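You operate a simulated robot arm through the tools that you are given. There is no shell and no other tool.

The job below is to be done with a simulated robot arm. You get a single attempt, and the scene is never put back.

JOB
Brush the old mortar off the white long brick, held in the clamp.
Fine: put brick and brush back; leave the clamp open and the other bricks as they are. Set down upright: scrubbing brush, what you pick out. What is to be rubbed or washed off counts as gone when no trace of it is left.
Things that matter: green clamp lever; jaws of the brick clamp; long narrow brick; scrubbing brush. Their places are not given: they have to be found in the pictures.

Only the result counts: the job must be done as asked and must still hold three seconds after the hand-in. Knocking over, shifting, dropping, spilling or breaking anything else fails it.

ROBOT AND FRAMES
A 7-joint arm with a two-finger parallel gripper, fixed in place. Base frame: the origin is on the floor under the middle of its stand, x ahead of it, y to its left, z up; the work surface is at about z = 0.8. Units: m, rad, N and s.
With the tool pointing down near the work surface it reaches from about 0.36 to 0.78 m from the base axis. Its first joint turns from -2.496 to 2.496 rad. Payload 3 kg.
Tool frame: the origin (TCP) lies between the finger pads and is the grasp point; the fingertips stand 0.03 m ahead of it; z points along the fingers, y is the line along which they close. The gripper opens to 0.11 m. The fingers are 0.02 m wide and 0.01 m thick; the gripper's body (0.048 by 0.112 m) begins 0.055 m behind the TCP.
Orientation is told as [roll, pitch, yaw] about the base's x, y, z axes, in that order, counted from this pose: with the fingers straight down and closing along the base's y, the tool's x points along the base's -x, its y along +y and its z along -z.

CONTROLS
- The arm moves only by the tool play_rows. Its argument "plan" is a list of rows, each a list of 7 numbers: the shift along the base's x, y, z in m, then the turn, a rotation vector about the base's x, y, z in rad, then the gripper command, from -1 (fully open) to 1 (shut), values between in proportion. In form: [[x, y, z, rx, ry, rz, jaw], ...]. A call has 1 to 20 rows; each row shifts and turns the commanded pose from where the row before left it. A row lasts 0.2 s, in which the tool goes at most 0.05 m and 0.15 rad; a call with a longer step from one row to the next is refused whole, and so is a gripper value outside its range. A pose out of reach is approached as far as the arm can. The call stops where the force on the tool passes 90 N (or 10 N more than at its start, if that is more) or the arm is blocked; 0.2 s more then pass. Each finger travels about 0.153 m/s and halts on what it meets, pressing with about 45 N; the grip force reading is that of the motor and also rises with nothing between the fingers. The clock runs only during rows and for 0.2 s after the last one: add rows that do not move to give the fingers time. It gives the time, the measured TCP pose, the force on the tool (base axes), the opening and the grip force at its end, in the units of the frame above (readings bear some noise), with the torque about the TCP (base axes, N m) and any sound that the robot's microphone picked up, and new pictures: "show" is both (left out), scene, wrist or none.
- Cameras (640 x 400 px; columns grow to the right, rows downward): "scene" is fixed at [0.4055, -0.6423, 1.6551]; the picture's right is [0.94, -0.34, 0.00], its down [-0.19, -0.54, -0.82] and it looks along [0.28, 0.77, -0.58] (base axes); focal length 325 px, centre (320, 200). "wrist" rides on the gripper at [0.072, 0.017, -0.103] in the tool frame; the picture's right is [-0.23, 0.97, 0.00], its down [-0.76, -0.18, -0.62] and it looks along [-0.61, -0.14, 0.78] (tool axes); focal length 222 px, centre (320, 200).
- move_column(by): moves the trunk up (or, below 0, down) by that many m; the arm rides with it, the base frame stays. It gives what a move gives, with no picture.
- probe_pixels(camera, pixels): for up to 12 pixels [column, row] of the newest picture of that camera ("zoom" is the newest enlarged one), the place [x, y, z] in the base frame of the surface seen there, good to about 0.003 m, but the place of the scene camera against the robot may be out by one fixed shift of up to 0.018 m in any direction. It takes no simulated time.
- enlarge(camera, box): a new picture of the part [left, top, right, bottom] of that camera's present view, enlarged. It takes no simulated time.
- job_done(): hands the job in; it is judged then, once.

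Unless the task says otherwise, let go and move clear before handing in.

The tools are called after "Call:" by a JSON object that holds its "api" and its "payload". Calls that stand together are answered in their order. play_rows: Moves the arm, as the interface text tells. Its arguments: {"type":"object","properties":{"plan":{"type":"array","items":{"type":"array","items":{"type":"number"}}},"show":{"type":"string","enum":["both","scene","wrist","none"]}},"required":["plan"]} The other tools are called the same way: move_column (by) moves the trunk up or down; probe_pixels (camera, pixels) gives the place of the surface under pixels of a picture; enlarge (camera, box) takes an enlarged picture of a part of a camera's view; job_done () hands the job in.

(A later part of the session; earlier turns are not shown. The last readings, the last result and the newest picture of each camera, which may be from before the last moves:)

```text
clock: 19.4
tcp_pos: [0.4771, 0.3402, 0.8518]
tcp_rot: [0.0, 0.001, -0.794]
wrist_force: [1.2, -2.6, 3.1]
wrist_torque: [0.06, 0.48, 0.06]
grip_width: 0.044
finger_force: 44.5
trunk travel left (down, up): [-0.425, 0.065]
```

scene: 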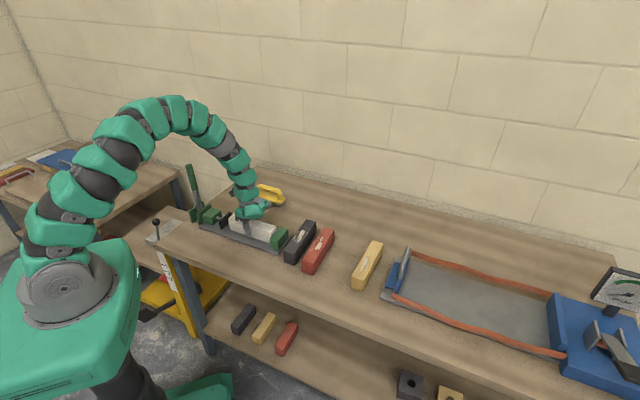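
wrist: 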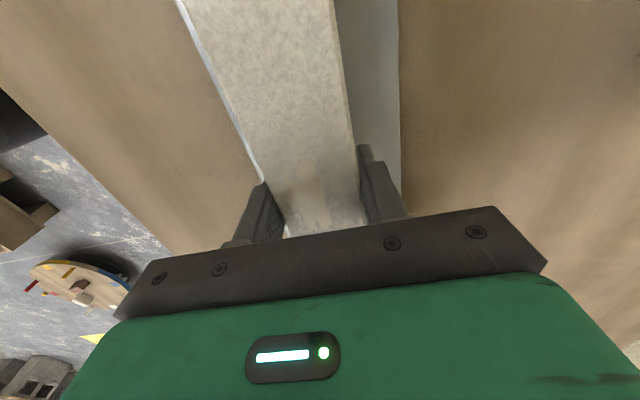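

Force flipped to +3.1 N: the brick sits on the plate. Releasing and rising straight up, then I'll go to the lever.

Call:
{"api": "play_rows", "payload": {"plan": [[0, 0, 0, 0, 0, 0, 0.15], [0, 0, 0, 0, 0, 0, -0.1], [0, 0, 0, 0, 0, 0, -0.3], [0, 0, 0.03, 0, 0, 0, -0.3], [0, 0, 0.05, 0, 0, 0, -0.3], [0, 0, 0.05, 0, 0, 0, -0.3], [0, 0, 0.05, 0, 0, 0, -0.3], [0, 0, 0.05, 0, 0, 0, -0.3], [0, 0, 0.05, 0, 0, 0, -0.3], [0, 0, 0.04, 0, 0, 0, -0.3], [0, 0, 0, 0, 0, 0, -0.3]]}}

Call:
{"api": "enlarge", "payload": {"camera": "wrist", "box": [180, 0, 460, 200]}}

Call:
{"api": "enlarge", "payload": {"camera": "scene", "box": [180, 160, 300, 260]}}

```text
clock: 21.8
tcp_pos: [0.475, 0.3394, 1.1741]
tcp_rot: [-0.001, 0.0, -0.792]
wrist_force: [-0.6, -0.3, -0.2]
wrist_torque: [-0.01, -0.01, 0.02]
grip_width: 0.0715
finger_force: 0.1
trunk travel left (down, up): [-0.425, 0.065]
```

scene: 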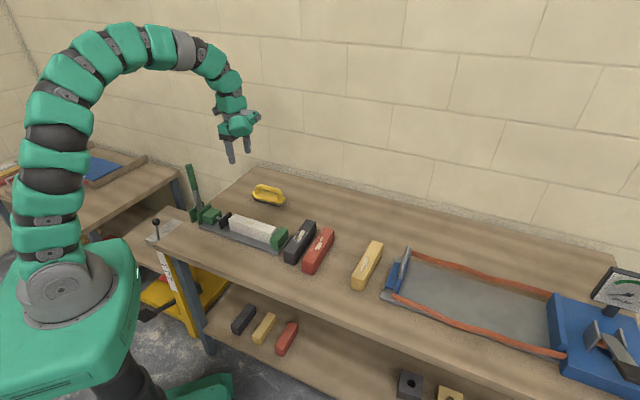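
wrist: 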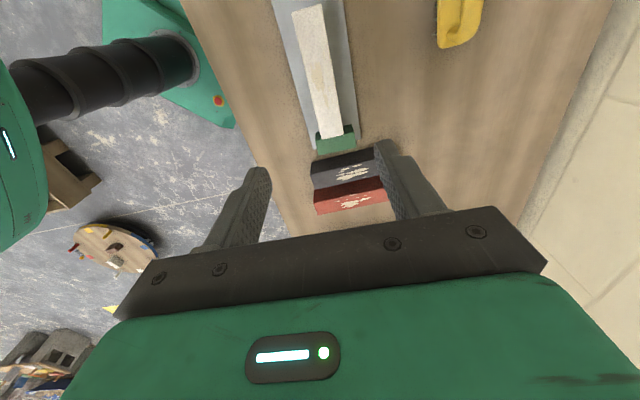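

```text
2.00 times, centred on (320, 100) of wrist
```

zoom: 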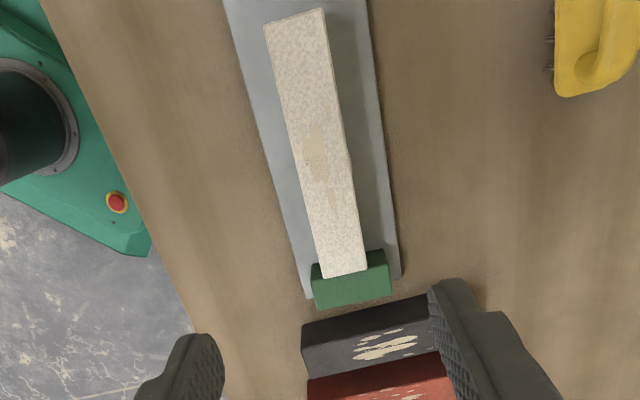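

```text
4.00 times, centred on (240, 210) of scene
```

zoom: 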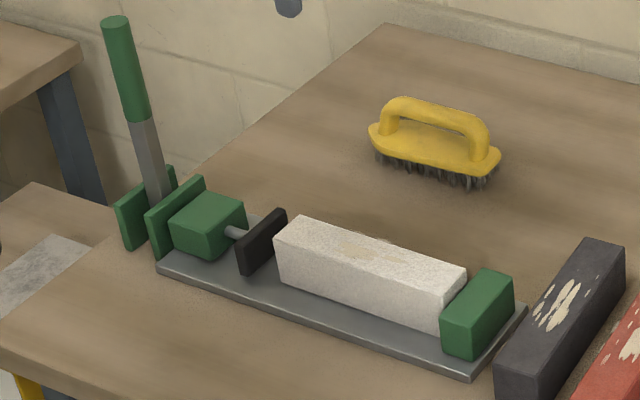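

The brick lies square between the jaws. Next I go above the lever with yaw 0.777 (fingers closing along the clamp axis, across the lever's swing plane).

Call:
{"api": "play_rows", "payload": {"plan": [[-0.016, 0.0167, 0.0, 0, 0, 0.1427, -0.2], [-0.016, 0.0167, 0.0, 0, 0, 0.1427, -0.2], [-0.016, 0.0167, 0.0, 0, 0, 0.1427, -0.2], [-0.016, 0.0167, 0.0, 0, 0, 0.1427, -0.2], [-0.016, 0.0167, 0.0, 0, 0, 0.1427, -0.2], [-0.016, 0.0167, 0.0, 0, 0, 0.1427, -0.2], [-0.016, 0.0167, 0.0, 0, 0, 0.1427, -0.2], [-0.016, 0.0167, 0.0, 0, 0, 0.1427, -0.2], [-0.016, 0.0167, 0.0, 0, 0, 0.1427, -0.2], [-0.016, 0.0167, 0.0, 0, 0, 0.1427, -0.2], [-0.016, 0.0167, 0.0, 0, 0, 0.1427, -0.2], [0, 0, 0, 0, 0, 0, -0.2]]}}

```text
clock: 24.4
tcp_pos: [0.2989, 0.5244, 1.171]
tcp_rot: [-0.001, -0.001, 0.78]
wrist_force: [-0.3, 1.0, 0.4]
wrist_torque: [-0.02, 0.02, -0.01]
grip_width: 0.066
finger_force: 0.0
trunk travel left (down, up): [-0.425, 0.065]
```

scene: 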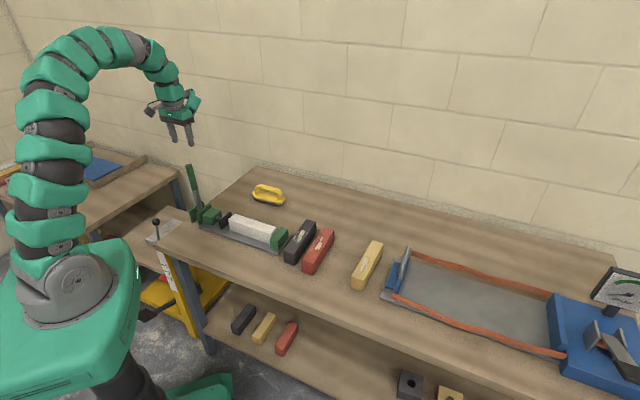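
wrist: 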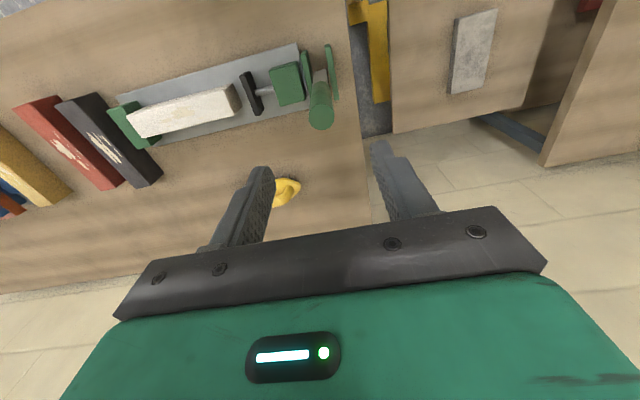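

The lever top [321,118] is centred between the fingers. Descending to z≈1.035 around the grip.

Call:
{"api": "play_rows", "payload": {"plan": [[0, -0.001, -0.04, 0, 0, 0, -0.2], [0, 0, -0.04, 0, 0, 0, -0.2], [0, 0, -0.03, 0, 0, 0, -0.2], [0, 0, -0.026, 0, 0, 0, -0.2], [0, 0, 0, 0, 0, 0, -0.2]]}}

```text
clock: 25.6
tcp_pos: [0.3018, 0.5225, 1.0357]
tcp_rot: [0.0, 0.0, 0.778]
wrist_force: [-0.4, -0.5, 0.1]
wrist_torque: [0.0, 0.03, -0.01]
grip_width: 0.0659
finger_force: 0.2
trunk travel left (down, up): [-0.425, 0.065]
```

scene: 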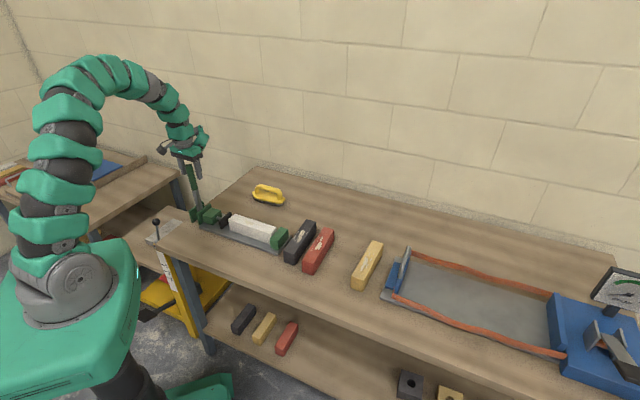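
wrist: 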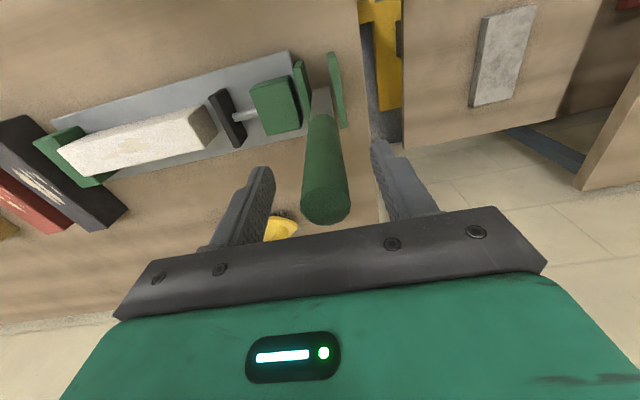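

The lever grip is between the fingers. Closing gently to grasp it.

Call:
{"api": "play_rows", "payload": {"plan": [[0, 0, 0, 0, 0, 0, 0.3], [0, 0, 0, 0, 0, 0, 0.5], [0, 0, 0, 0, 0, 0, 1], [0, 0, 0, 0, 0, 0, 1]], "show": "none"}}

```text
clock: 26.6
tcp_pos: [0.2991, 0.5242, 1.0364]
tcp_rot: [-0.001, -0.001, 0.78]
wrist_force: [-17.3, 19.2, -4.2]
wrist_torque: [0.51, 0.14, 0.04]
grip_width: 0.0255
finger_force: 45.4
trunk travel left (down, up): [-0.425, 0.065]
```

The lever is gripped (25.5 mm); ~26 N side load means I'm ~2 mm off along the axis. I correct that and nudge slightly towards −v (towards the robot) to test the swing direction.

Call:
{"api": "play_rows", "payload": {"plan": [[-0.0014, 0.0014, 0, 0, 0, 0, 1], [0, 0, 0, 0, 0, 0, 1]], "show": "none"}}

```text
clock: 27.2
tcp_pos: [0.2977, 0.5249, 1.0367]
tcp_rot: [-0.001, -0.001, 0.777]
wrist_force: [-9.1, 8.6, -1.3]
wrist_torque: [-0.04, 0.15, -0.02]
grip_width: 0.0259
finger_force: 45.6
trunk travel left (down, up): [-0.425, 0.065]
```

Call:
{"api": "play_rows", "payload": {"plan": [[-0.0008, 0.0008, 0, 0, 0, 0, 1], [-0.0036, -0.0035, 0, 0, 0, 0, 1], [0, 0, 0, 0, 0, 0, 1]], "show": "none"}}

```text
clock: 28.0
tcp_pos: [0.2964, 0.5227, 1.036]
tcp_rot: [0.0, 0.0, 0.778]
wrist_force: [6.6, 10.3, -1.6]
wrist_torque: [1.05, -0.99, -0.04]
grip_width: 0.0258
finger_force: 44.9
trunk travel left (down, up): [-0.425, 0.065]
```

Towards −v the lever resists (~12 N, moved only ~2.5 of 5 mm). Testing +v: go 10 mm the other way.

Call:
{"api": "play_rows", "payload": {"plan": [[0.0036, 0.0035, 0, 0, 0, 0, 1], [0.0036, 0.0035, 0, 0, 0, 0, 1], [0, 0, 0, 0, 0, 0, 1]], "show": "none"}}

```text
clock: 28.8
tcp_pos: [0.2999, 0.5261, 1.0369]
tcp_rot: [-0.001, 0.003, 0.778]
wrist_force: [-24.6, -27.8, -14.1]
wrist_torque: [1.35, 1.67, -0.02]
grip_width: 0.026
finger_force: 44.7
trunk travel left (down, up): [-0.425, 0.065]
```

+v gives −37 N for the same displacement (a stop), −v only 12 N. So the lever closes towards −v (towards the robot); I move back and follow an arc that way a bit more.

Call:
{"api": "play_rows", "payload": {"plan": [[-0.0036, -0.0035, 0, 0, 0, 0, 1], [-0.0036, -0.0035, 0, 0, 0, 0, 1], [-0.0036, -0.0035, 0, 0, 0, 0, 1], [-0.0036, -0.0035, -0.0005, 0, 0, 0, 1], [0, 0, 0, 0, 0, 0, 1]]}}

Call:
{"api": "enlarge", "payload": {"camera": "wrist", "box": [180, 20, 420, 230]}}

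Call:
{"api": "enlarge", "payload": {"camera": "scene", "box": [150, 130, 270, 240]}}

```text
clock: 30.0
tcp_pos: [0.2902, 0.515, 1.0375]
tcp_rot: [0.001, -0.002, 0.779]
wrist_force: [9.4, 12.8, 4.7]
wrist_torque: [0.94, -1.11, -0.02]
grip_width: 0.026
finger_force: 44.9
trunk travel left (down, up): [-0.425, 0.065]
```

scene: 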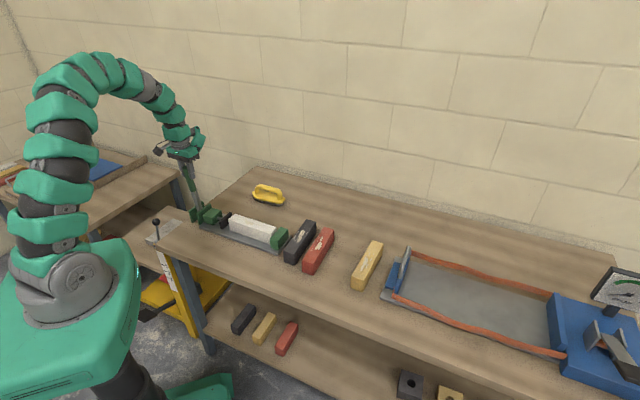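
wrist: 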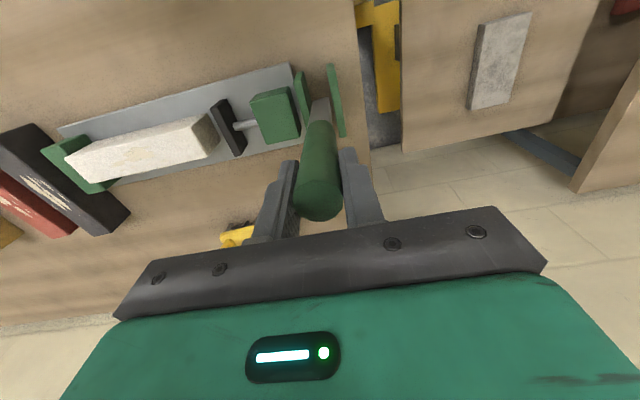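

```text
1.90 times, centred on (300, 125) of wrist
```

zoom: 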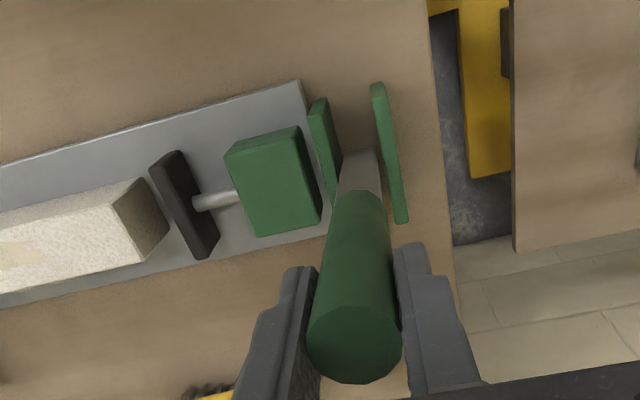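

```text
3.64 times, centred on (210, 185) of scene
```

zoom: 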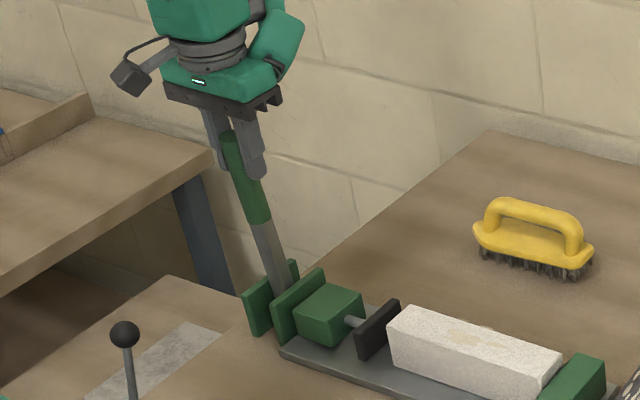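

The lever follows towards −v with only ~15 N (12 mm so far) and the jaw should advance. I continue along the arc (R≈0.196, pivot z≈0.84).

Call:
{"api": "play_rows", "payload": {"plan": [[-0.011, -0.0108, -0.0025, 0, 0, 0, 1], [-0.011, -0.0108, -0.0028, 0, 0, 0, 1], [-0.0108, -0.0106, -0.004, 0, 0, 0, 1], [0, 0, 0, 0, 0, 0, 1]]}}

Call:
{"api": "enlarge", "payload": {"camera": "wrist", "box": [180, 20, 420, 230]}}

```text
clock: 31.0
tcp_pos: [0.2548, 0.4813, 1.0263]
tcp_rot: [0.001, 0.001, 0.778]
wrist_force: [7.7, 2.8, -7.1]
wrist_torque: [1.19, -0.43, 0.06]
grip_width: 0.0256
finger_force: 44.9
trunk travel left (down, up): [-0.425, 0.065]
```

scene: 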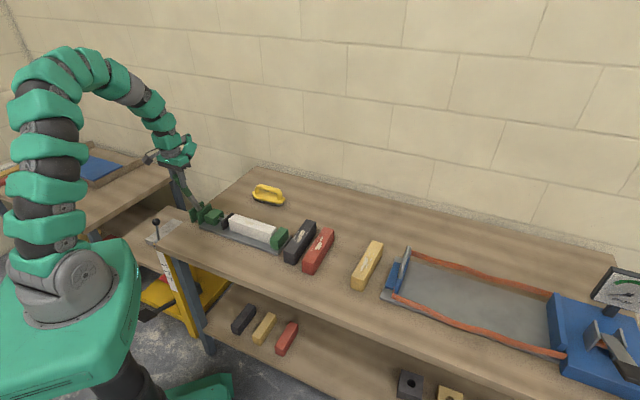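
wrist: 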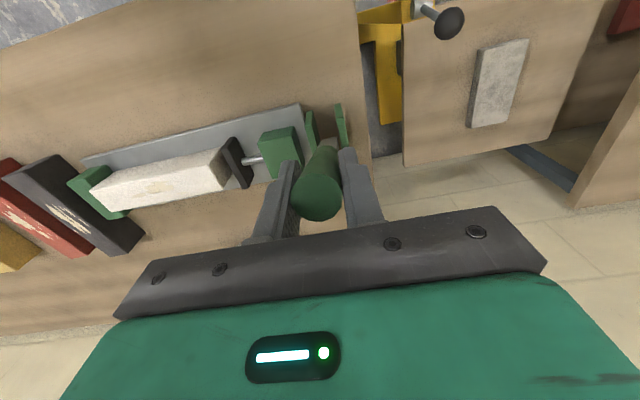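

```text
1.90 times, centred on (300, 125) of wrist
```

zoom: 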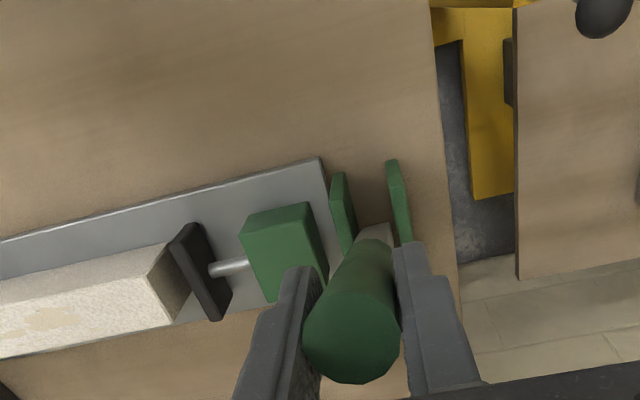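

The moving jaw advances towards the brick. Before going further I check where that black ball knob ([448,22] wrist, [156,222] scene) is, to keep clear of it.

Call:
{"api": "probe_pixels", "payload": {"camera": "wrist", "pixels": [[448, 22], [425, 8], [395, 60], [340, 115], [310, 125], [320, 200], [360, 150], [350, 60]]}}

Call:
{"api": "probe_pixels", "payload": {"camera": "scene", "pixels": [[156, 222], [158, 234], [165, 240], [170, 262], [190, 268], [150, 245]]}}

```text
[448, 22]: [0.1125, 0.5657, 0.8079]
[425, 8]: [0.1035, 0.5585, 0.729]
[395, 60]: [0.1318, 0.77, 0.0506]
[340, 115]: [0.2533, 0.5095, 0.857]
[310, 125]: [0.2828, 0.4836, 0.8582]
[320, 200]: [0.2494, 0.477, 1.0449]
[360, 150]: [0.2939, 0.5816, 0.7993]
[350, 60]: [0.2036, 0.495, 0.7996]
```

```text
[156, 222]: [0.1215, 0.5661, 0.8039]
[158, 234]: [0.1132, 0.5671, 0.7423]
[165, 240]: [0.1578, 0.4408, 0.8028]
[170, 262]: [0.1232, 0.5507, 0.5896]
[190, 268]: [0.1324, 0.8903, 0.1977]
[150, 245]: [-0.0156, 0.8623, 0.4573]
```

The knob (0.11, 0.57, 0.81) is well clear of the lever's path. Continuing the arc in small steps with force checks.

Call:
{"api": "play_rows", "payload": {"plan": [[-0.0118, -0.0116, -0.0061, 0, 0, 0, 1], [-0.0101, -0.01, -0.0067, 0, 0, 0, 1], [-0.0097, -0.0095, -0.0078, 0, 0, 0, 1], [0, 0, 0, 0, 0, 0, 1]]}}

Call:
{"api": "enlarge", "payload": {"camera": "wrist", "box": [180, 20, 420, 230]}}

Call:
{"api": "enlarge", "payload": {"camera": "scene", "box": [150, 150, 270, 260]}}

```text
clock: 32.0
tcp_pos: [0.2224, 0.4506, 1.0053]
tcp_rot: [0.0, 0.002, 0.778]
wrist_force: [7.8, -8.5, 10.5]
wrist_torque: [1.06, -0.5, 0.09]
grip_width: 0.0256
finger_force: 45.5
trunk travel left (down, up): [-0.425, 0.065]
```

scene: 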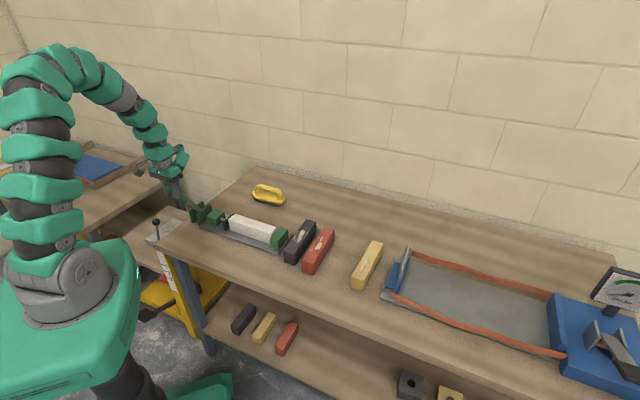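
wrist: 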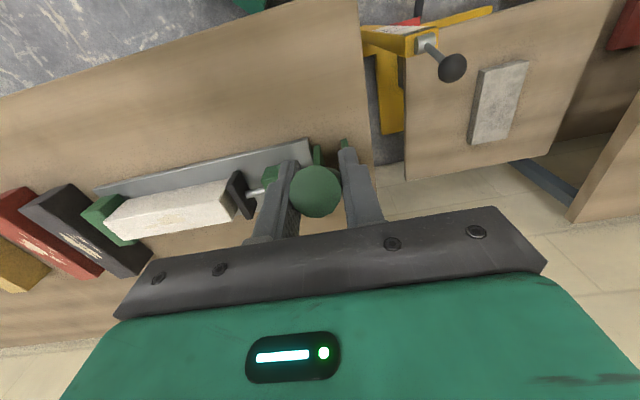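

```text
1.90 times, centred on (300, 125) of wrist
```

zoom: 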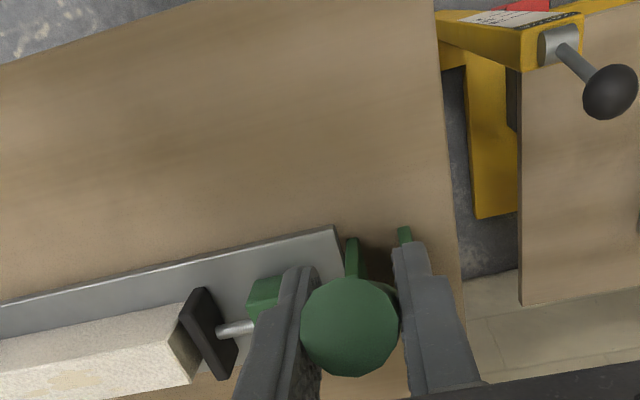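

```text
3.64 times, centred on (210, 205) of scene
```

zoom: 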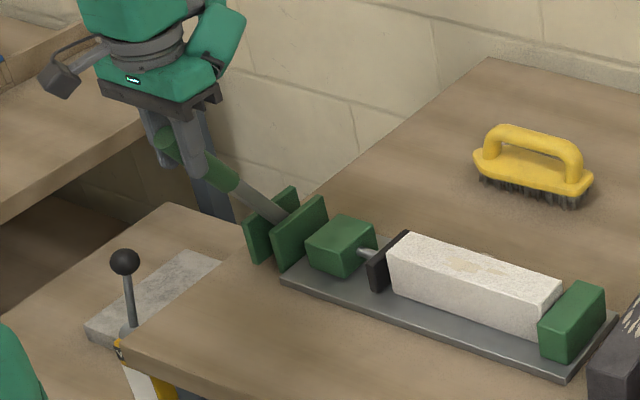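

The jaw nearly touches the brick at lever angle ≈0.57 rad. Continuing carefully along the arc.

Call:
{"api": "play_rows", "payload": {"plan": [[-0.0092, -0.009, -0.009, 0, 0, 0, 1], [-0.0086, -0.0085, -0.01, 0, 0, 0, 1], [0, 0, 0, 0, 0, 0, 1]], "show": "scene"}}

Call:
{"api": "enlarge", "payload": {"camera": "scene", "box": [150, 150, 270, 260]}}

```text
clock: 32.8
tcp_pos: [0.2068, 0.4331, 0.9867]
tcp_rot: [0.001, -0.001, 0.779]
wrist_force: [14.3, -4.5, 2.1]
wrist_torque: [1.19, -0.79, 0.18]
grip_width: 0.0257
finger_force: 45.3
trunk travel left (down, up): [-0.425, 0.065]
```

scene: 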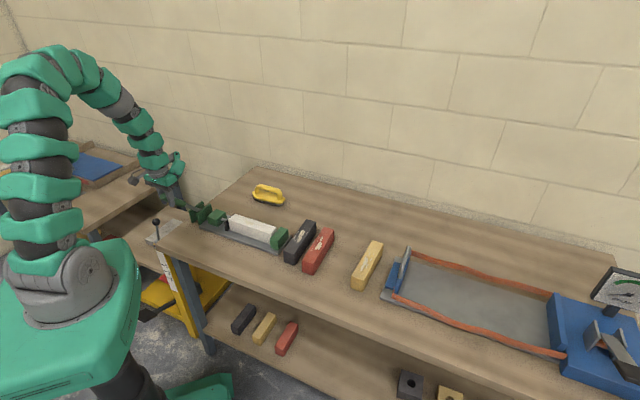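

```text
3.64 times, centred on (210, 205) of scene
```

zoom: 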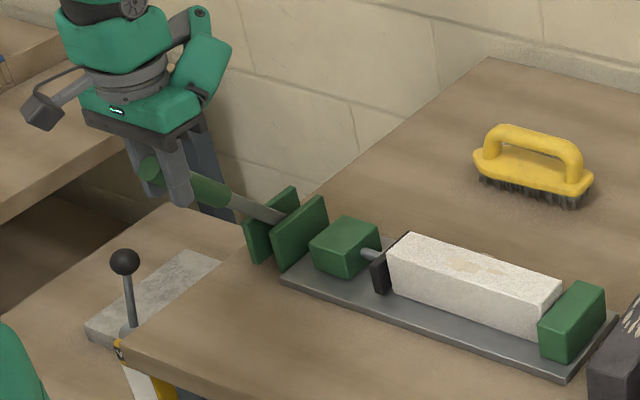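

Still light force (~15 N). Continuing the arc with a 1 mm +u correction.

Call:
{"api": "play_rows", "payload": {"plan": [[-0.0074, -0.0087, -0.0108, 0, 0, 0, 1], [-0.0075, -0.0073, -0.0117, 0, 0, 0, 1], [0, 0, 0, 0, 0, 0, 1]], "show": "scene"}}

Call:
{"api": "enlarge", "payload": {"camera": "scene", "box": [150, 150, 270, 260]}}

```text
clock: 33.6
tcp_pos: [0.1891, 0.4169, 0.9636]
tcp_rot: [0.001, -0.001, 0.777]
wrist_force: [9.6, -4.8, 2.7]
wrist_torque: [1.03, -0.64, 0.22]
grip_width: 0.0257
finger_force: 44.9
trunk travel left (down, up): [-0.425, 0.065]
```

scene: 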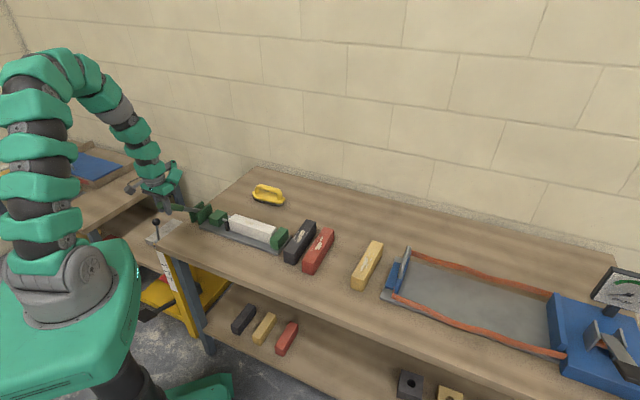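

```text
3.64 times, centred on (210, 205) of scene
```

zoom: 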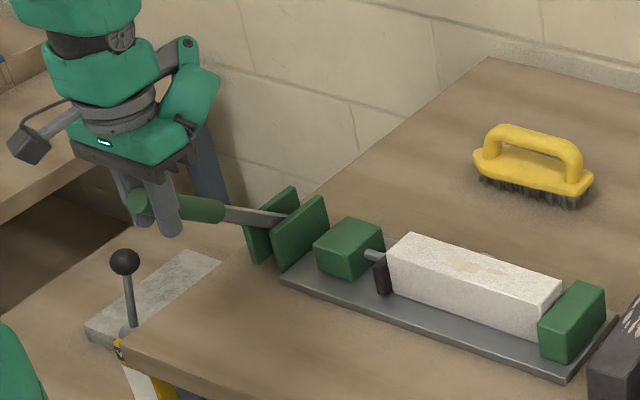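

The jaw appears to be touching the brick now. Continuing, watching for force rise.

Call:
{"api": "play_rows", "payload": {"plan": [[-0.0061, -0.007, -0.0127, 0, 0, 0, 1], [-0.0058, -0.0057, -0.0133, 0, 0, 0, 1], [0, 0, 0, 0, 0, 0, 1]], "show": "scene"}}

Call:
{"api": "enlarge", "payload": {"camera": "scene", "box": [150, 150, 270, 260]}}

```text
clock: 34.4
tcp_pos: [0.1771, 0.4031, 0.938]
tcp_rot: [-0.001, 0.002, 0.777]
wrist_force: [-0.7, -4.2, 2.5]
wrist_torque: [0.3, 0.15, 0.25]
grip_width: 0.0255
finger_force: 45.3
trunk travel left (down, up): [-0.425, 0.065]
```

scene: 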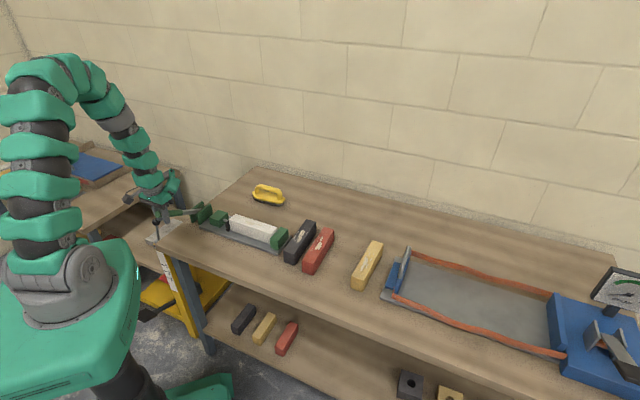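

```text
3.64 times, centred on (210, 205) of scene
```

zoom: 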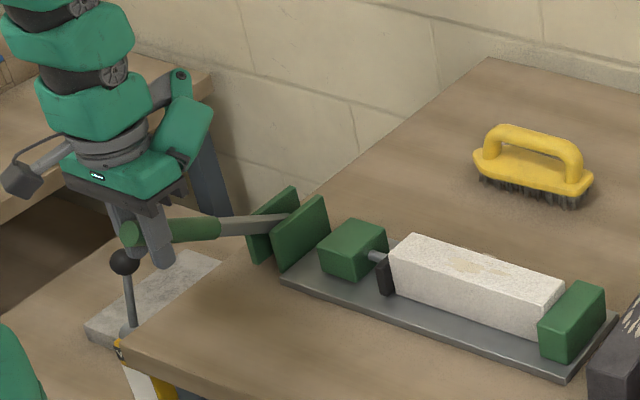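

Forces stay low and the brick is being pushed towards the fixed jaw. Continuing.

Call:
{"api": "play_rows", "payload": {"plan": [[-0.0051, -0.005, -0.014, 0, 0, 0, 1], [-0.0043, -0.0042, -0.0145, 0, 0, 0, 1], [0, 0, 0, 0, 0, 0, 1]], "show": "both"}}

Call:
{"api": "enlarge", "payload": {"camera": "scene", "box": [150, 150, 270, 260]}}

```text
clock: 35.2
tcp_pos: [0.168, 0.3945, 0.9102]
tcp_rot: [0.0, 0.001, 0.778]
wrist_force: [-6.9, -0.5, 2.6]
wrist_torque: [0.74, -0.47, 0.2]
grip_width: 0.0256
finger_force: 44.9
trunk travel left (down, up): [-0.425, 0.065]
```

scene: 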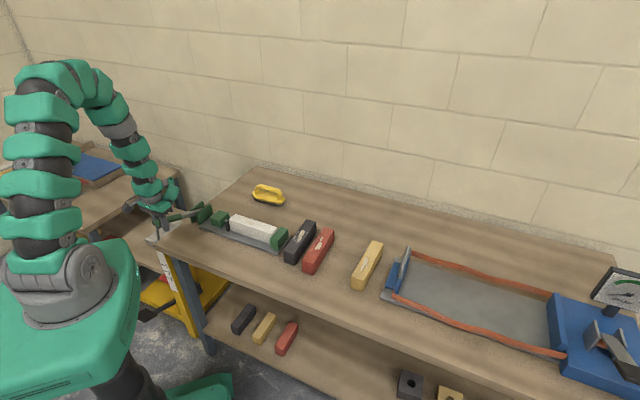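
wrist: 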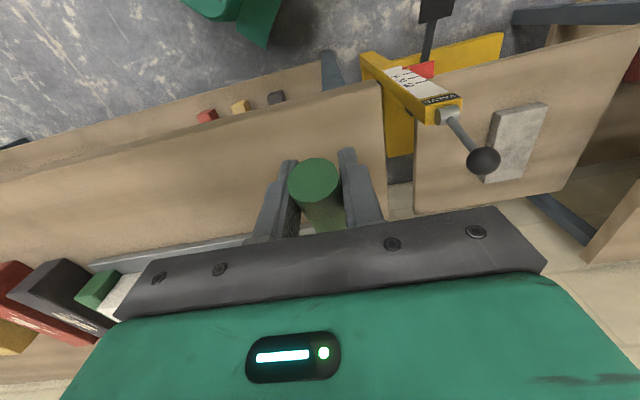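

```text
3.64 times, centred on (210, 205) of scene
```

zoom: 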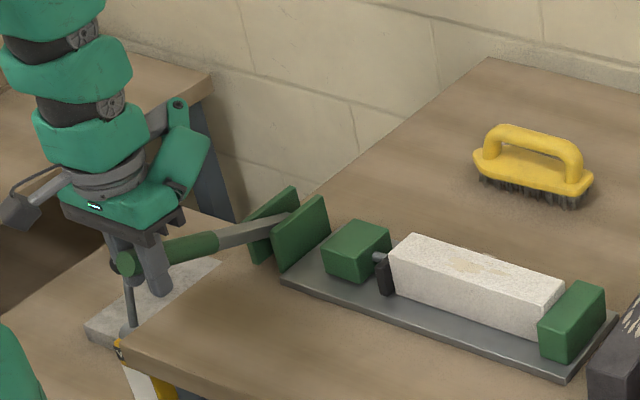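

The block now compresses towards the jaw, with the brick against the fixed jaw. Continuing in single steps.

Call:
{"api": "play_rows", "payload": {"plan": [[-0.0034, -0.0034, -0.0149, 0, 0, 0, 1], [0, 0, 0, 0, 0, 0, 1]], "show": "none"}}

```text
clock: 35.8
tcp_pos: [0.1644, 0.3895, 0.8963]
tcp_rot: [0.0, -0.001, 0.779]
wrist_force: [-5.0, -6.1, 5.7]
wrist_torque: [0.44, -0.31, 0.29]
grip_width: 0.0255
finger_force: 45.5
trunk travel left (down, up): [-0.425, 0.065]
```

Call:
{"api": "play_rows", "payload": {"plan": [[-0.0026, -0.0025, -0.0153, 0, 0, 0, 1], [0, 0, 0, 0, 0, 0, 1]], "show": "scene"}}

Call:
{"api": "enlarge", "payload": {"camera": "scene", "box": [150, 150, 270, 260]}}

```text
clock: 36.4
tcp_pos: [0.1637, 0.3898, 0.8807]
tcp_rot: [0.001, -0.004, 0.78]
wrist_force: [13.0, 1.0, 38.0]
wrist_torque: [0.07, 0.25, 0.41]
grip_width: 0.026
finger_force: 44.9
trunk travel left (down, up): [-0.425, 0.065]
```

scene: 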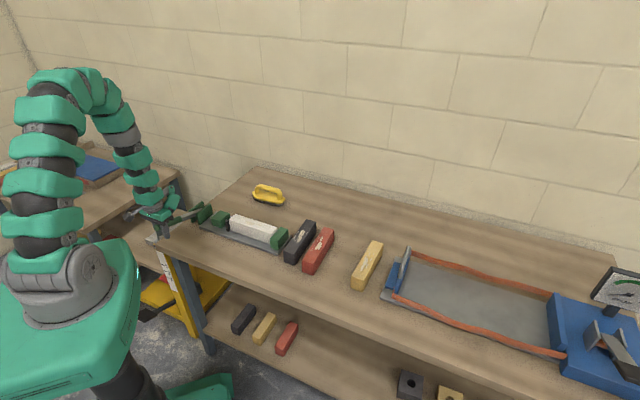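

```text
3.64 times, centred on (210, 205) of scene
```

zoom: 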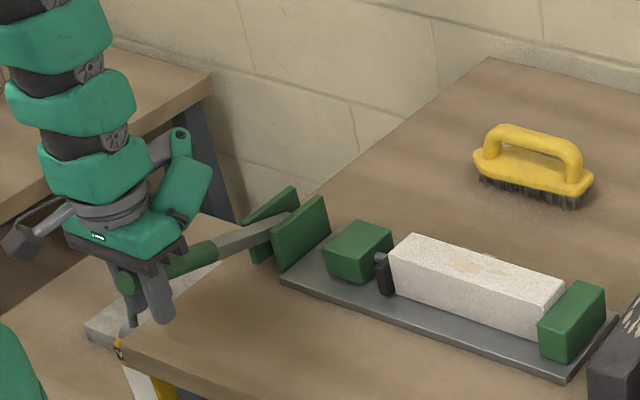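

Upward force rose to 38 N at ≈1.33 rad – the end of travel or full clamping. One more 3 mm push to confirm it's a stop.

Call:
{"api": "play_rows", "payload": {"plan": [[0.0, 0.0, -0.003, 0, 0, 0, 1], [0, 0, 0, 0, 0, 0, 1]], "show": "none"}}

```text
clock: 37.0
tcp_pos: [0.1632, 0.3883, 0.8778]
tcp_rot: [0.003, -0.002, 0.778]
wrist_force: [6.8, -0.8, 38.9]
wrist_torque: [0.17, 0.15, 0.41]
grip_width: 0.0259
finger_force: 45.3
trunk travel left (down, up): [-0.425, 0.065]
```

Call:
{"api": "play_rows", "payload": {"plan": [[-0.0003, -0.0003, -0.004, 0, 0, 0, 1], [0, 0, 0, 0, 0, 0, 1]], "show": "both"}}

Call:
{"api": "enlarge", "payload": {"camera": "wrist", "box": [220, 100, 420, 240]}}

Call:
{"api": "enlarge", "payload": {"camera": "scene", "box": [165, 190, 245, 260]}}

```text
clock: 37.6
tcp_pos: [0.163, 0.3903, 0.8727]
tcp_rot: [0.001, 0.0, 0.779]
wrist_force: [2.6, 0.3, 37.1]
wrist_torque: [0.06, 0.12, 0.33]
grip_width: 0.0255
finger_force: 45.6
trunk travel left (down, up): [-0.425, 0.065]
```

scene: 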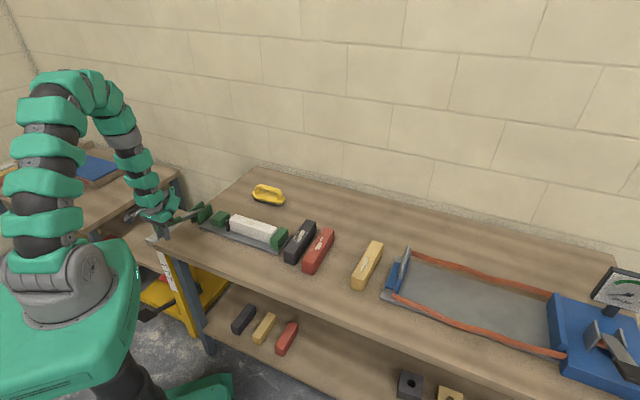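
wrist: 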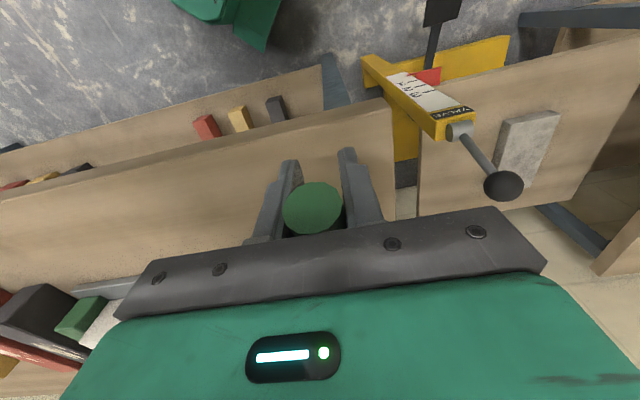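

```text
2.86 times, centred on (320, 170) of wrist
```

zoom: 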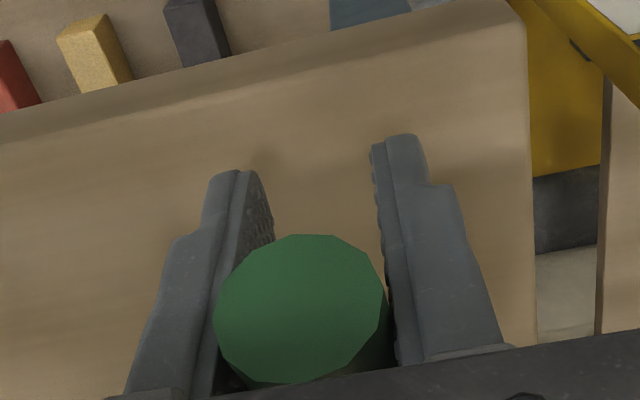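

```text
5.71 times, centred on (205, 225) of scene
```

zoom: 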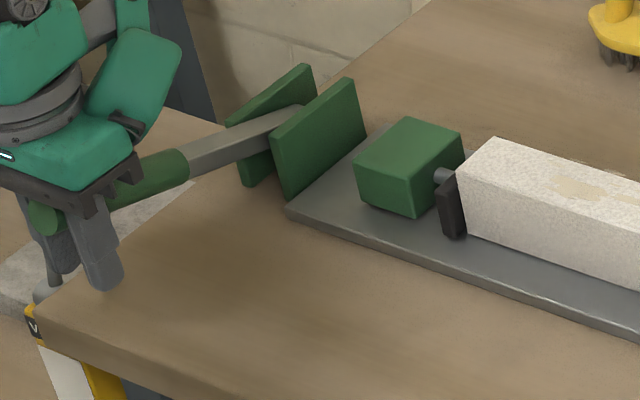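

The lever has stopped (~1.3 rad) and the fingers just slide on it now; the jaw presses the brick. Releasing the lever and rising to see whether the clamp holds.

Call:
{"api": "play_rows", "payload": {"plan": [[0, 0, 0.002, 0, 0, 0, 0.4], [0, 0, 0, 0, 0, 0, 0.0], [0, 0, 0, 0, 0, 0, -0.3], [0, 0, 0.04, 0, 0, 0, -0.3], [0, 0, 0.05, 0, 0, 0, -0.3], [0, 0, 0.05, 0, 0, 0, -0.3], [0, 0, 0.05, 0, 0, 0, -0.3], [0, 0, 0.05, 0, 0, 0, -0.3], [0, 0, 0, 0, 0, 0, -0.3]], "show": "both"}}

Call:
{"api": "enlarge", "payload": {"camera": "scene", "box": [150, 170, 300, 260]}}

```text
clock: 39.6
tcp_pos: [0.1645, 0.3881, 1.1165]
tcp_rot: [-0.001, -0.002, 0.779]
wrist_force: [-0.1, -0.4, 0.4]
wrist_torque: [-0.04, -0.01, 0.0]
grip_width: 0.0715
finger_force: 0.0
trunk travel left (down, up): [-0.425, 0.065]
```

scene: 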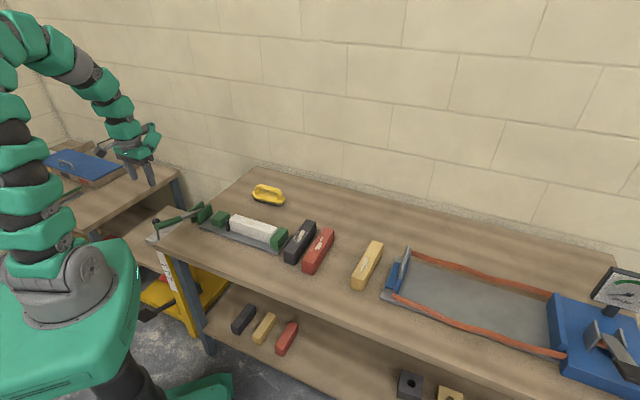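
wrist: 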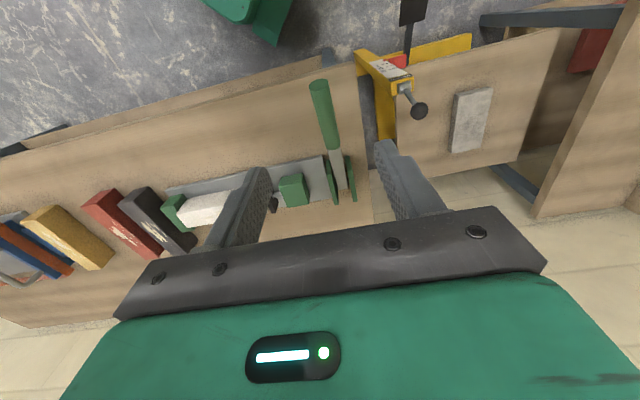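

```text
4.27 times, centred on (225, 215) of scene
```

zoom: 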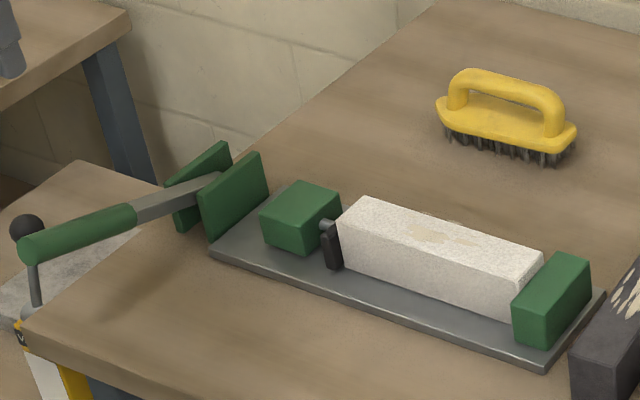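

The lever stays down and the brick is held between the jaws. I probe the lever's closed position (needed for reopening) and the brush.

Call:
{"api": "probe_pixels", "payload": {"camera": "wrist", "pixels": [[320, 88], [324, 105], [327, 122], [330, 140], [335, 152], [340, 175]]}}

Call:
{"api": "probe_pixels", "payload": {"camera": "zoom", "pixels": [[30, 250], [80, 232], [135, 212], [440, 105], [572, 135], [460, 78], [555, 100], [505, 82], [505, 125], [430, 235], [500, 245], [345, 215]]}}

```text
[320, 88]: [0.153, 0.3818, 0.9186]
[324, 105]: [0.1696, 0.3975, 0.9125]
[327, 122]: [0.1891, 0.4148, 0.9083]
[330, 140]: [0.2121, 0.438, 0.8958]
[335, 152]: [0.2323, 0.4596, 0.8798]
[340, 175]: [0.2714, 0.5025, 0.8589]
```

```text
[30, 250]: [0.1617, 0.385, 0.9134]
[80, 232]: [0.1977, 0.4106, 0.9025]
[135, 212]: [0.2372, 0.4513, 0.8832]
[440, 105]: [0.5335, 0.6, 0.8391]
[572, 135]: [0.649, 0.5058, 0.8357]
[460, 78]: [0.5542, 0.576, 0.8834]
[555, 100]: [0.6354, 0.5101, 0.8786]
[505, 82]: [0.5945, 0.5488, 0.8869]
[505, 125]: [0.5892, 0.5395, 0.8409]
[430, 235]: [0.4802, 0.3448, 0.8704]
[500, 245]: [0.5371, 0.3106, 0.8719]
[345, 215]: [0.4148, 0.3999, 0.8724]
```

The lever rests at ≈1.30 rad. The brush centre is about (0.589, 0.543), radius ≈0.80 m – slightly beyond the quoted 0.78 m, so I may want to lower the trunk. Let me check the shoulder height in the scene view.

Call:
{"api": "probe_pixels", "payload": {"camera": "scene", "pixels": [[65, 285], [40, 240], [100, 275], [60, 330], [25, 160], [10, 60]]}}

Call:
{"api": "play_rows", "payload": {"plan": [[0.03, 0.005, 0.02, 0, 0, -0.14, -0.3], [0.03, 0.005, 0.02, 0, 0, -0.14, -0.3], [0.03, 0.005, 0.0, 0, 0, -0.14, -0.3], [0.03, 0.005, 0.0, 0, 0, -0.14, -0.3], [0.03, 0.005, 0.0, 0, 0, -0.14, -0.3], [0.03, 0.005, 0.0, 0, 0, -0.14, -0.3], [0.03, 0.005, 0.0, 0, 0, -0.14, -0.3], [0.03, 0.005, 0.0, 0, 0, -0.14, -0.3], [0.03, 0.005, 0.0, 0, 0, -0.14, -0.3], [0.03, 0.005, 0.0, 0, 0, -0.14, -0.3], [0.0, 0.0, 0.0, 0, 0, -0.063, -0.3], [0, 0, 0, 0, 0, 0, -0.3]], "show": "both"}}

```text
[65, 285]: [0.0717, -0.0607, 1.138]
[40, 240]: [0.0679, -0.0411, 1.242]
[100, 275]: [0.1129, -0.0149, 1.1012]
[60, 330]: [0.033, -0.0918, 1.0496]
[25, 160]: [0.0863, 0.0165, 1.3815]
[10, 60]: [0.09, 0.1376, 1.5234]
```

```text
clock: 42.2
tcp_pos: [0.4641, 0.4379, 1.1547]
tcp_rot: [0.0, -0.001, -0.687]
wrist_force: [-0.4, -0.8, 0.0]
wrist_torque: [-0.03, 0.0, 0.03]
grip_width: 0.0716
finger_force: 0.0
trunk travel left (down, up): [-0.425, 0.065]
```

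scene: 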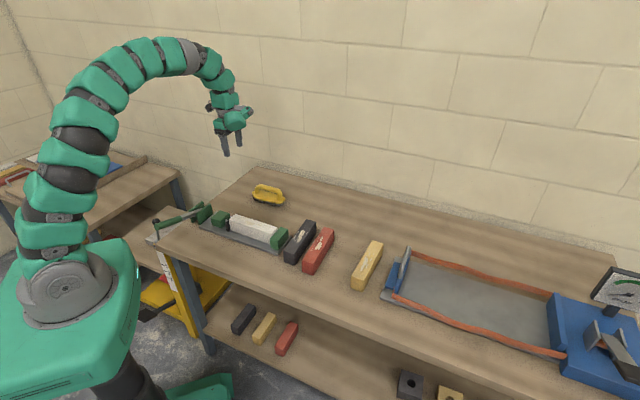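
wrist: 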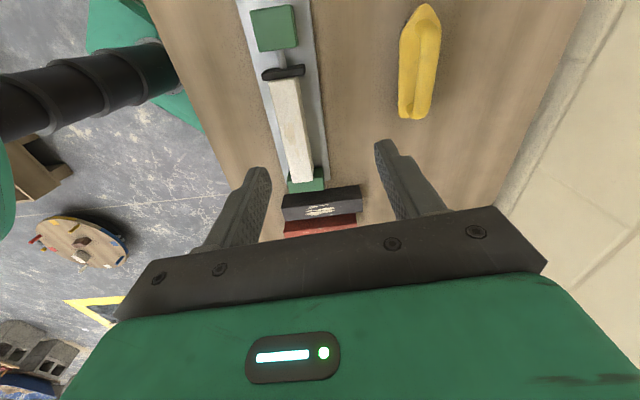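

The brush is visible at [420,60] in the wrist view. Enlarging and probing its handle for position and angle.

Call:
{"api": "enlarge", "payload": {"camera": "wrist", "box": [370, 0, 470, 130]}}

```text
3.08 times, centred on (420, 65) of wrist
```

zoom: 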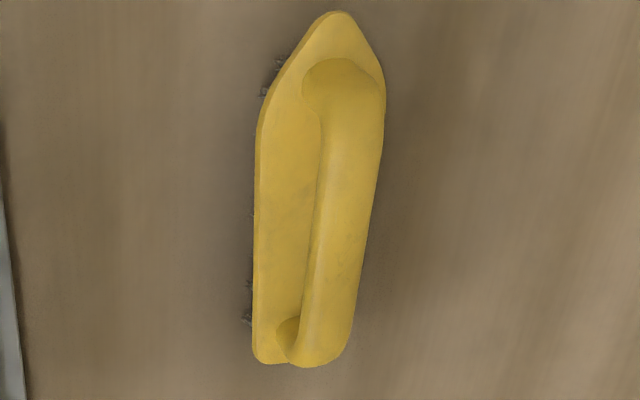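

Call:
{"api": "probe_pixels", "payload": {"camera": "zoom", "pixels": [[350, 85], [345, 150], [338, 210], [330, 270], [322, 340], [338, 16], [258, 355], [275, 250], [290, 150], [350, 250], [310, 250], [262, 140]]}}

```text
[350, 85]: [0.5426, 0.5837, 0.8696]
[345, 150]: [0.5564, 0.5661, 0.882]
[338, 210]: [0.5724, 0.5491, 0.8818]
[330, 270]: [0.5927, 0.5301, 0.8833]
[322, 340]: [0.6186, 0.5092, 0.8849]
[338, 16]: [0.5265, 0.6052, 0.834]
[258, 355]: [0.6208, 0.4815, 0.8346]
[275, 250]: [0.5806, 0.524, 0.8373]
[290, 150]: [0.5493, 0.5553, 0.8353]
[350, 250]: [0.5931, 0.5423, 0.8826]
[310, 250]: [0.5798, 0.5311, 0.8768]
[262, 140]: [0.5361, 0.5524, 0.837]
```

The handle runs at roughly −42…−45°, centre ≈(0.587, 0.540, 0.884). I move over it at z≈1.05 for a closer look and to test reach.

Call:
{"api": "play_rows", "payload": {"plan": [[0.0246, 0.0204, -0.021, 0, 0, 0, -0.3], [0.0246, 0.0204, -0.021, 0, 0, 0, -0.3], [0.0246, 0.0204, -0.021, 0, 0, 0, -0.3], [0.0246, 0.0204, -0.021, 0, 0, 0, -0.3], [0.0246, 0.0204, -0.021, 0, 0, 0, -0.3], [0, 0, 0, 0, 0, 0, -0.3]], "show": "both"}}

Call:
{"api": "enlarge", "payload": {"camera": "wrist", "box": [240, 0, 400, 160]}}

```text
clock: 43.6
tcp_pos: [0.575, 0.5301, 1.0584]
tcp_rot: [-0.001, -0.001, -0.686]
wrist_force: [0.7, -1.0, 0.0]
wrist_torque: [0.08, 0.0, 0.04]
grip_width: 0.0716
finger_force: 0.0
out of reach, approached as far as the arm can: row 5
trunk travel left (down, up): [-0.425, 0.065]
```

scene: 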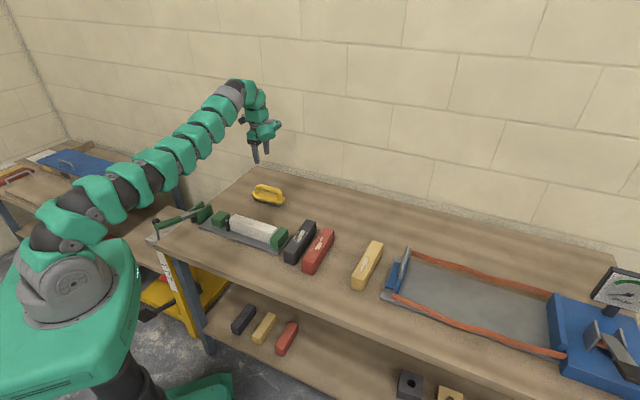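
wrist: 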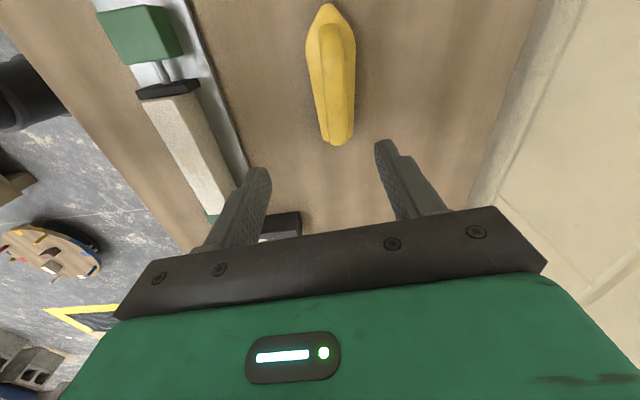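

```text
2.50 times, centred on (320, 80) of wrist
```

zoom: 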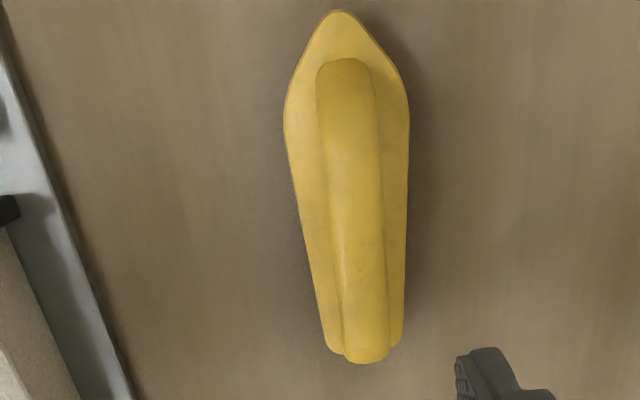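

Out of reach by ~1.5 cm at this height because the arm slopes upward; the reach should improve lower down. I'll check wrist and shoulder heights, and probe the brush precisely from here.

Call:
{"api": "probe_pixels", "payload": {"camera": "scene", "pixels": [[238, 92], [225, 100], [150, 165], [80, 215], [65, 285], [250, 130]]}}

Call:
{"api": "probe_pixels", "payload": {"camera": "zoom", "pixels": [[347, 90], [350, 150], [355, 220], [362, 290], [367, 340], [340, 15], [335, 345], [400, 340], [288, 120], [405, 120], [304, 220], [407, 220]]}}

```text
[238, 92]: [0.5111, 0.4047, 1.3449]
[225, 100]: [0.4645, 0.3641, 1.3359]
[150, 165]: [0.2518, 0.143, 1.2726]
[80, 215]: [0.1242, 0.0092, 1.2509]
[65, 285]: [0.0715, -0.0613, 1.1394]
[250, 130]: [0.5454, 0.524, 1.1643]
```

```text
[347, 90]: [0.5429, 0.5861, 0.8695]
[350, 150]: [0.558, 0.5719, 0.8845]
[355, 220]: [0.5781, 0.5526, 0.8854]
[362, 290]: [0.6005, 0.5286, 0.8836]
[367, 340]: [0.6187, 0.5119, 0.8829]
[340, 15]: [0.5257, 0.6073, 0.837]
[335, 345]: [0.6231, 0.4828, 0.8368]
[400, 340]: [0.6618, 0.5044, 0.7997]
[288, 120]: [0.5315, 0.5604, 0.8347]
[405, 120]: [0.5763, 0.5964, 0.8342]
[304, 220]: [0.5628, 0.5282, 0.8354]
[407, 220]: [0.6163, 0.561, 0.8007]
```

The handle line is at −44.7° with centre ≈(0.584, 0.546), radius 0.80, so I'll tilt the tool ~0.2 rad outward about the handle axis (the handle is a round bar, so this is fine for gripping) to gain reach. First backing off a little, aligning yaw and tilting.

Call:
{"api": "play_rows", "payload": {"plan": [[-0.025, -0.022, 0.0, 0, 0, -0.094, -0.3], [-0.01, -0.01, 0.0, 0.071, -0.0705, 0, -0.3], [0.0, 0.0, 0.0, 0.071, -0.0705, 0, -0.3], [0, 0, 0, 0, 0, 0, -0.3]], "show": "both"}}

```text
clock: 44.6
tcp_pos: [0.5382, 0.4988, 1.0578]
tcp_rot: [0.201, 0.0, -0.779]
wrist_force: [-0.7, -0.1, 0.0]
wrist_torque: [-0.07, 0.02, 0.0]
grip_width: 0.0714
finger_force: 0.0
trunk travel left (down, up): [-0.425, 0.065]
```

scene: 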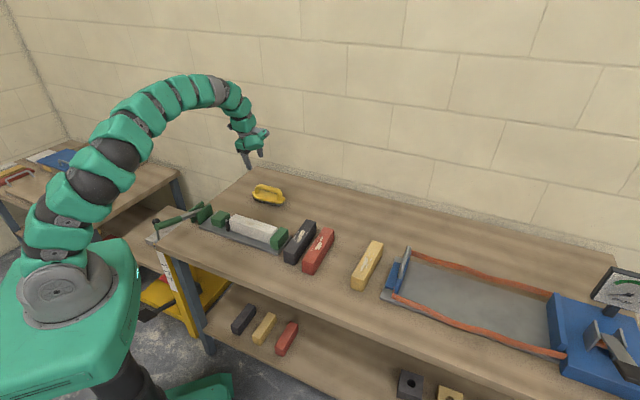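
wrist: 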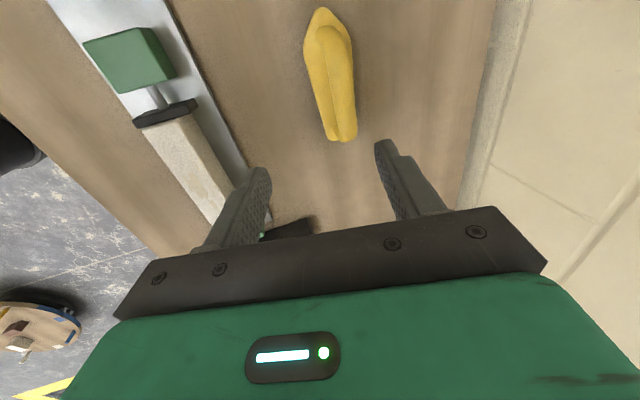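

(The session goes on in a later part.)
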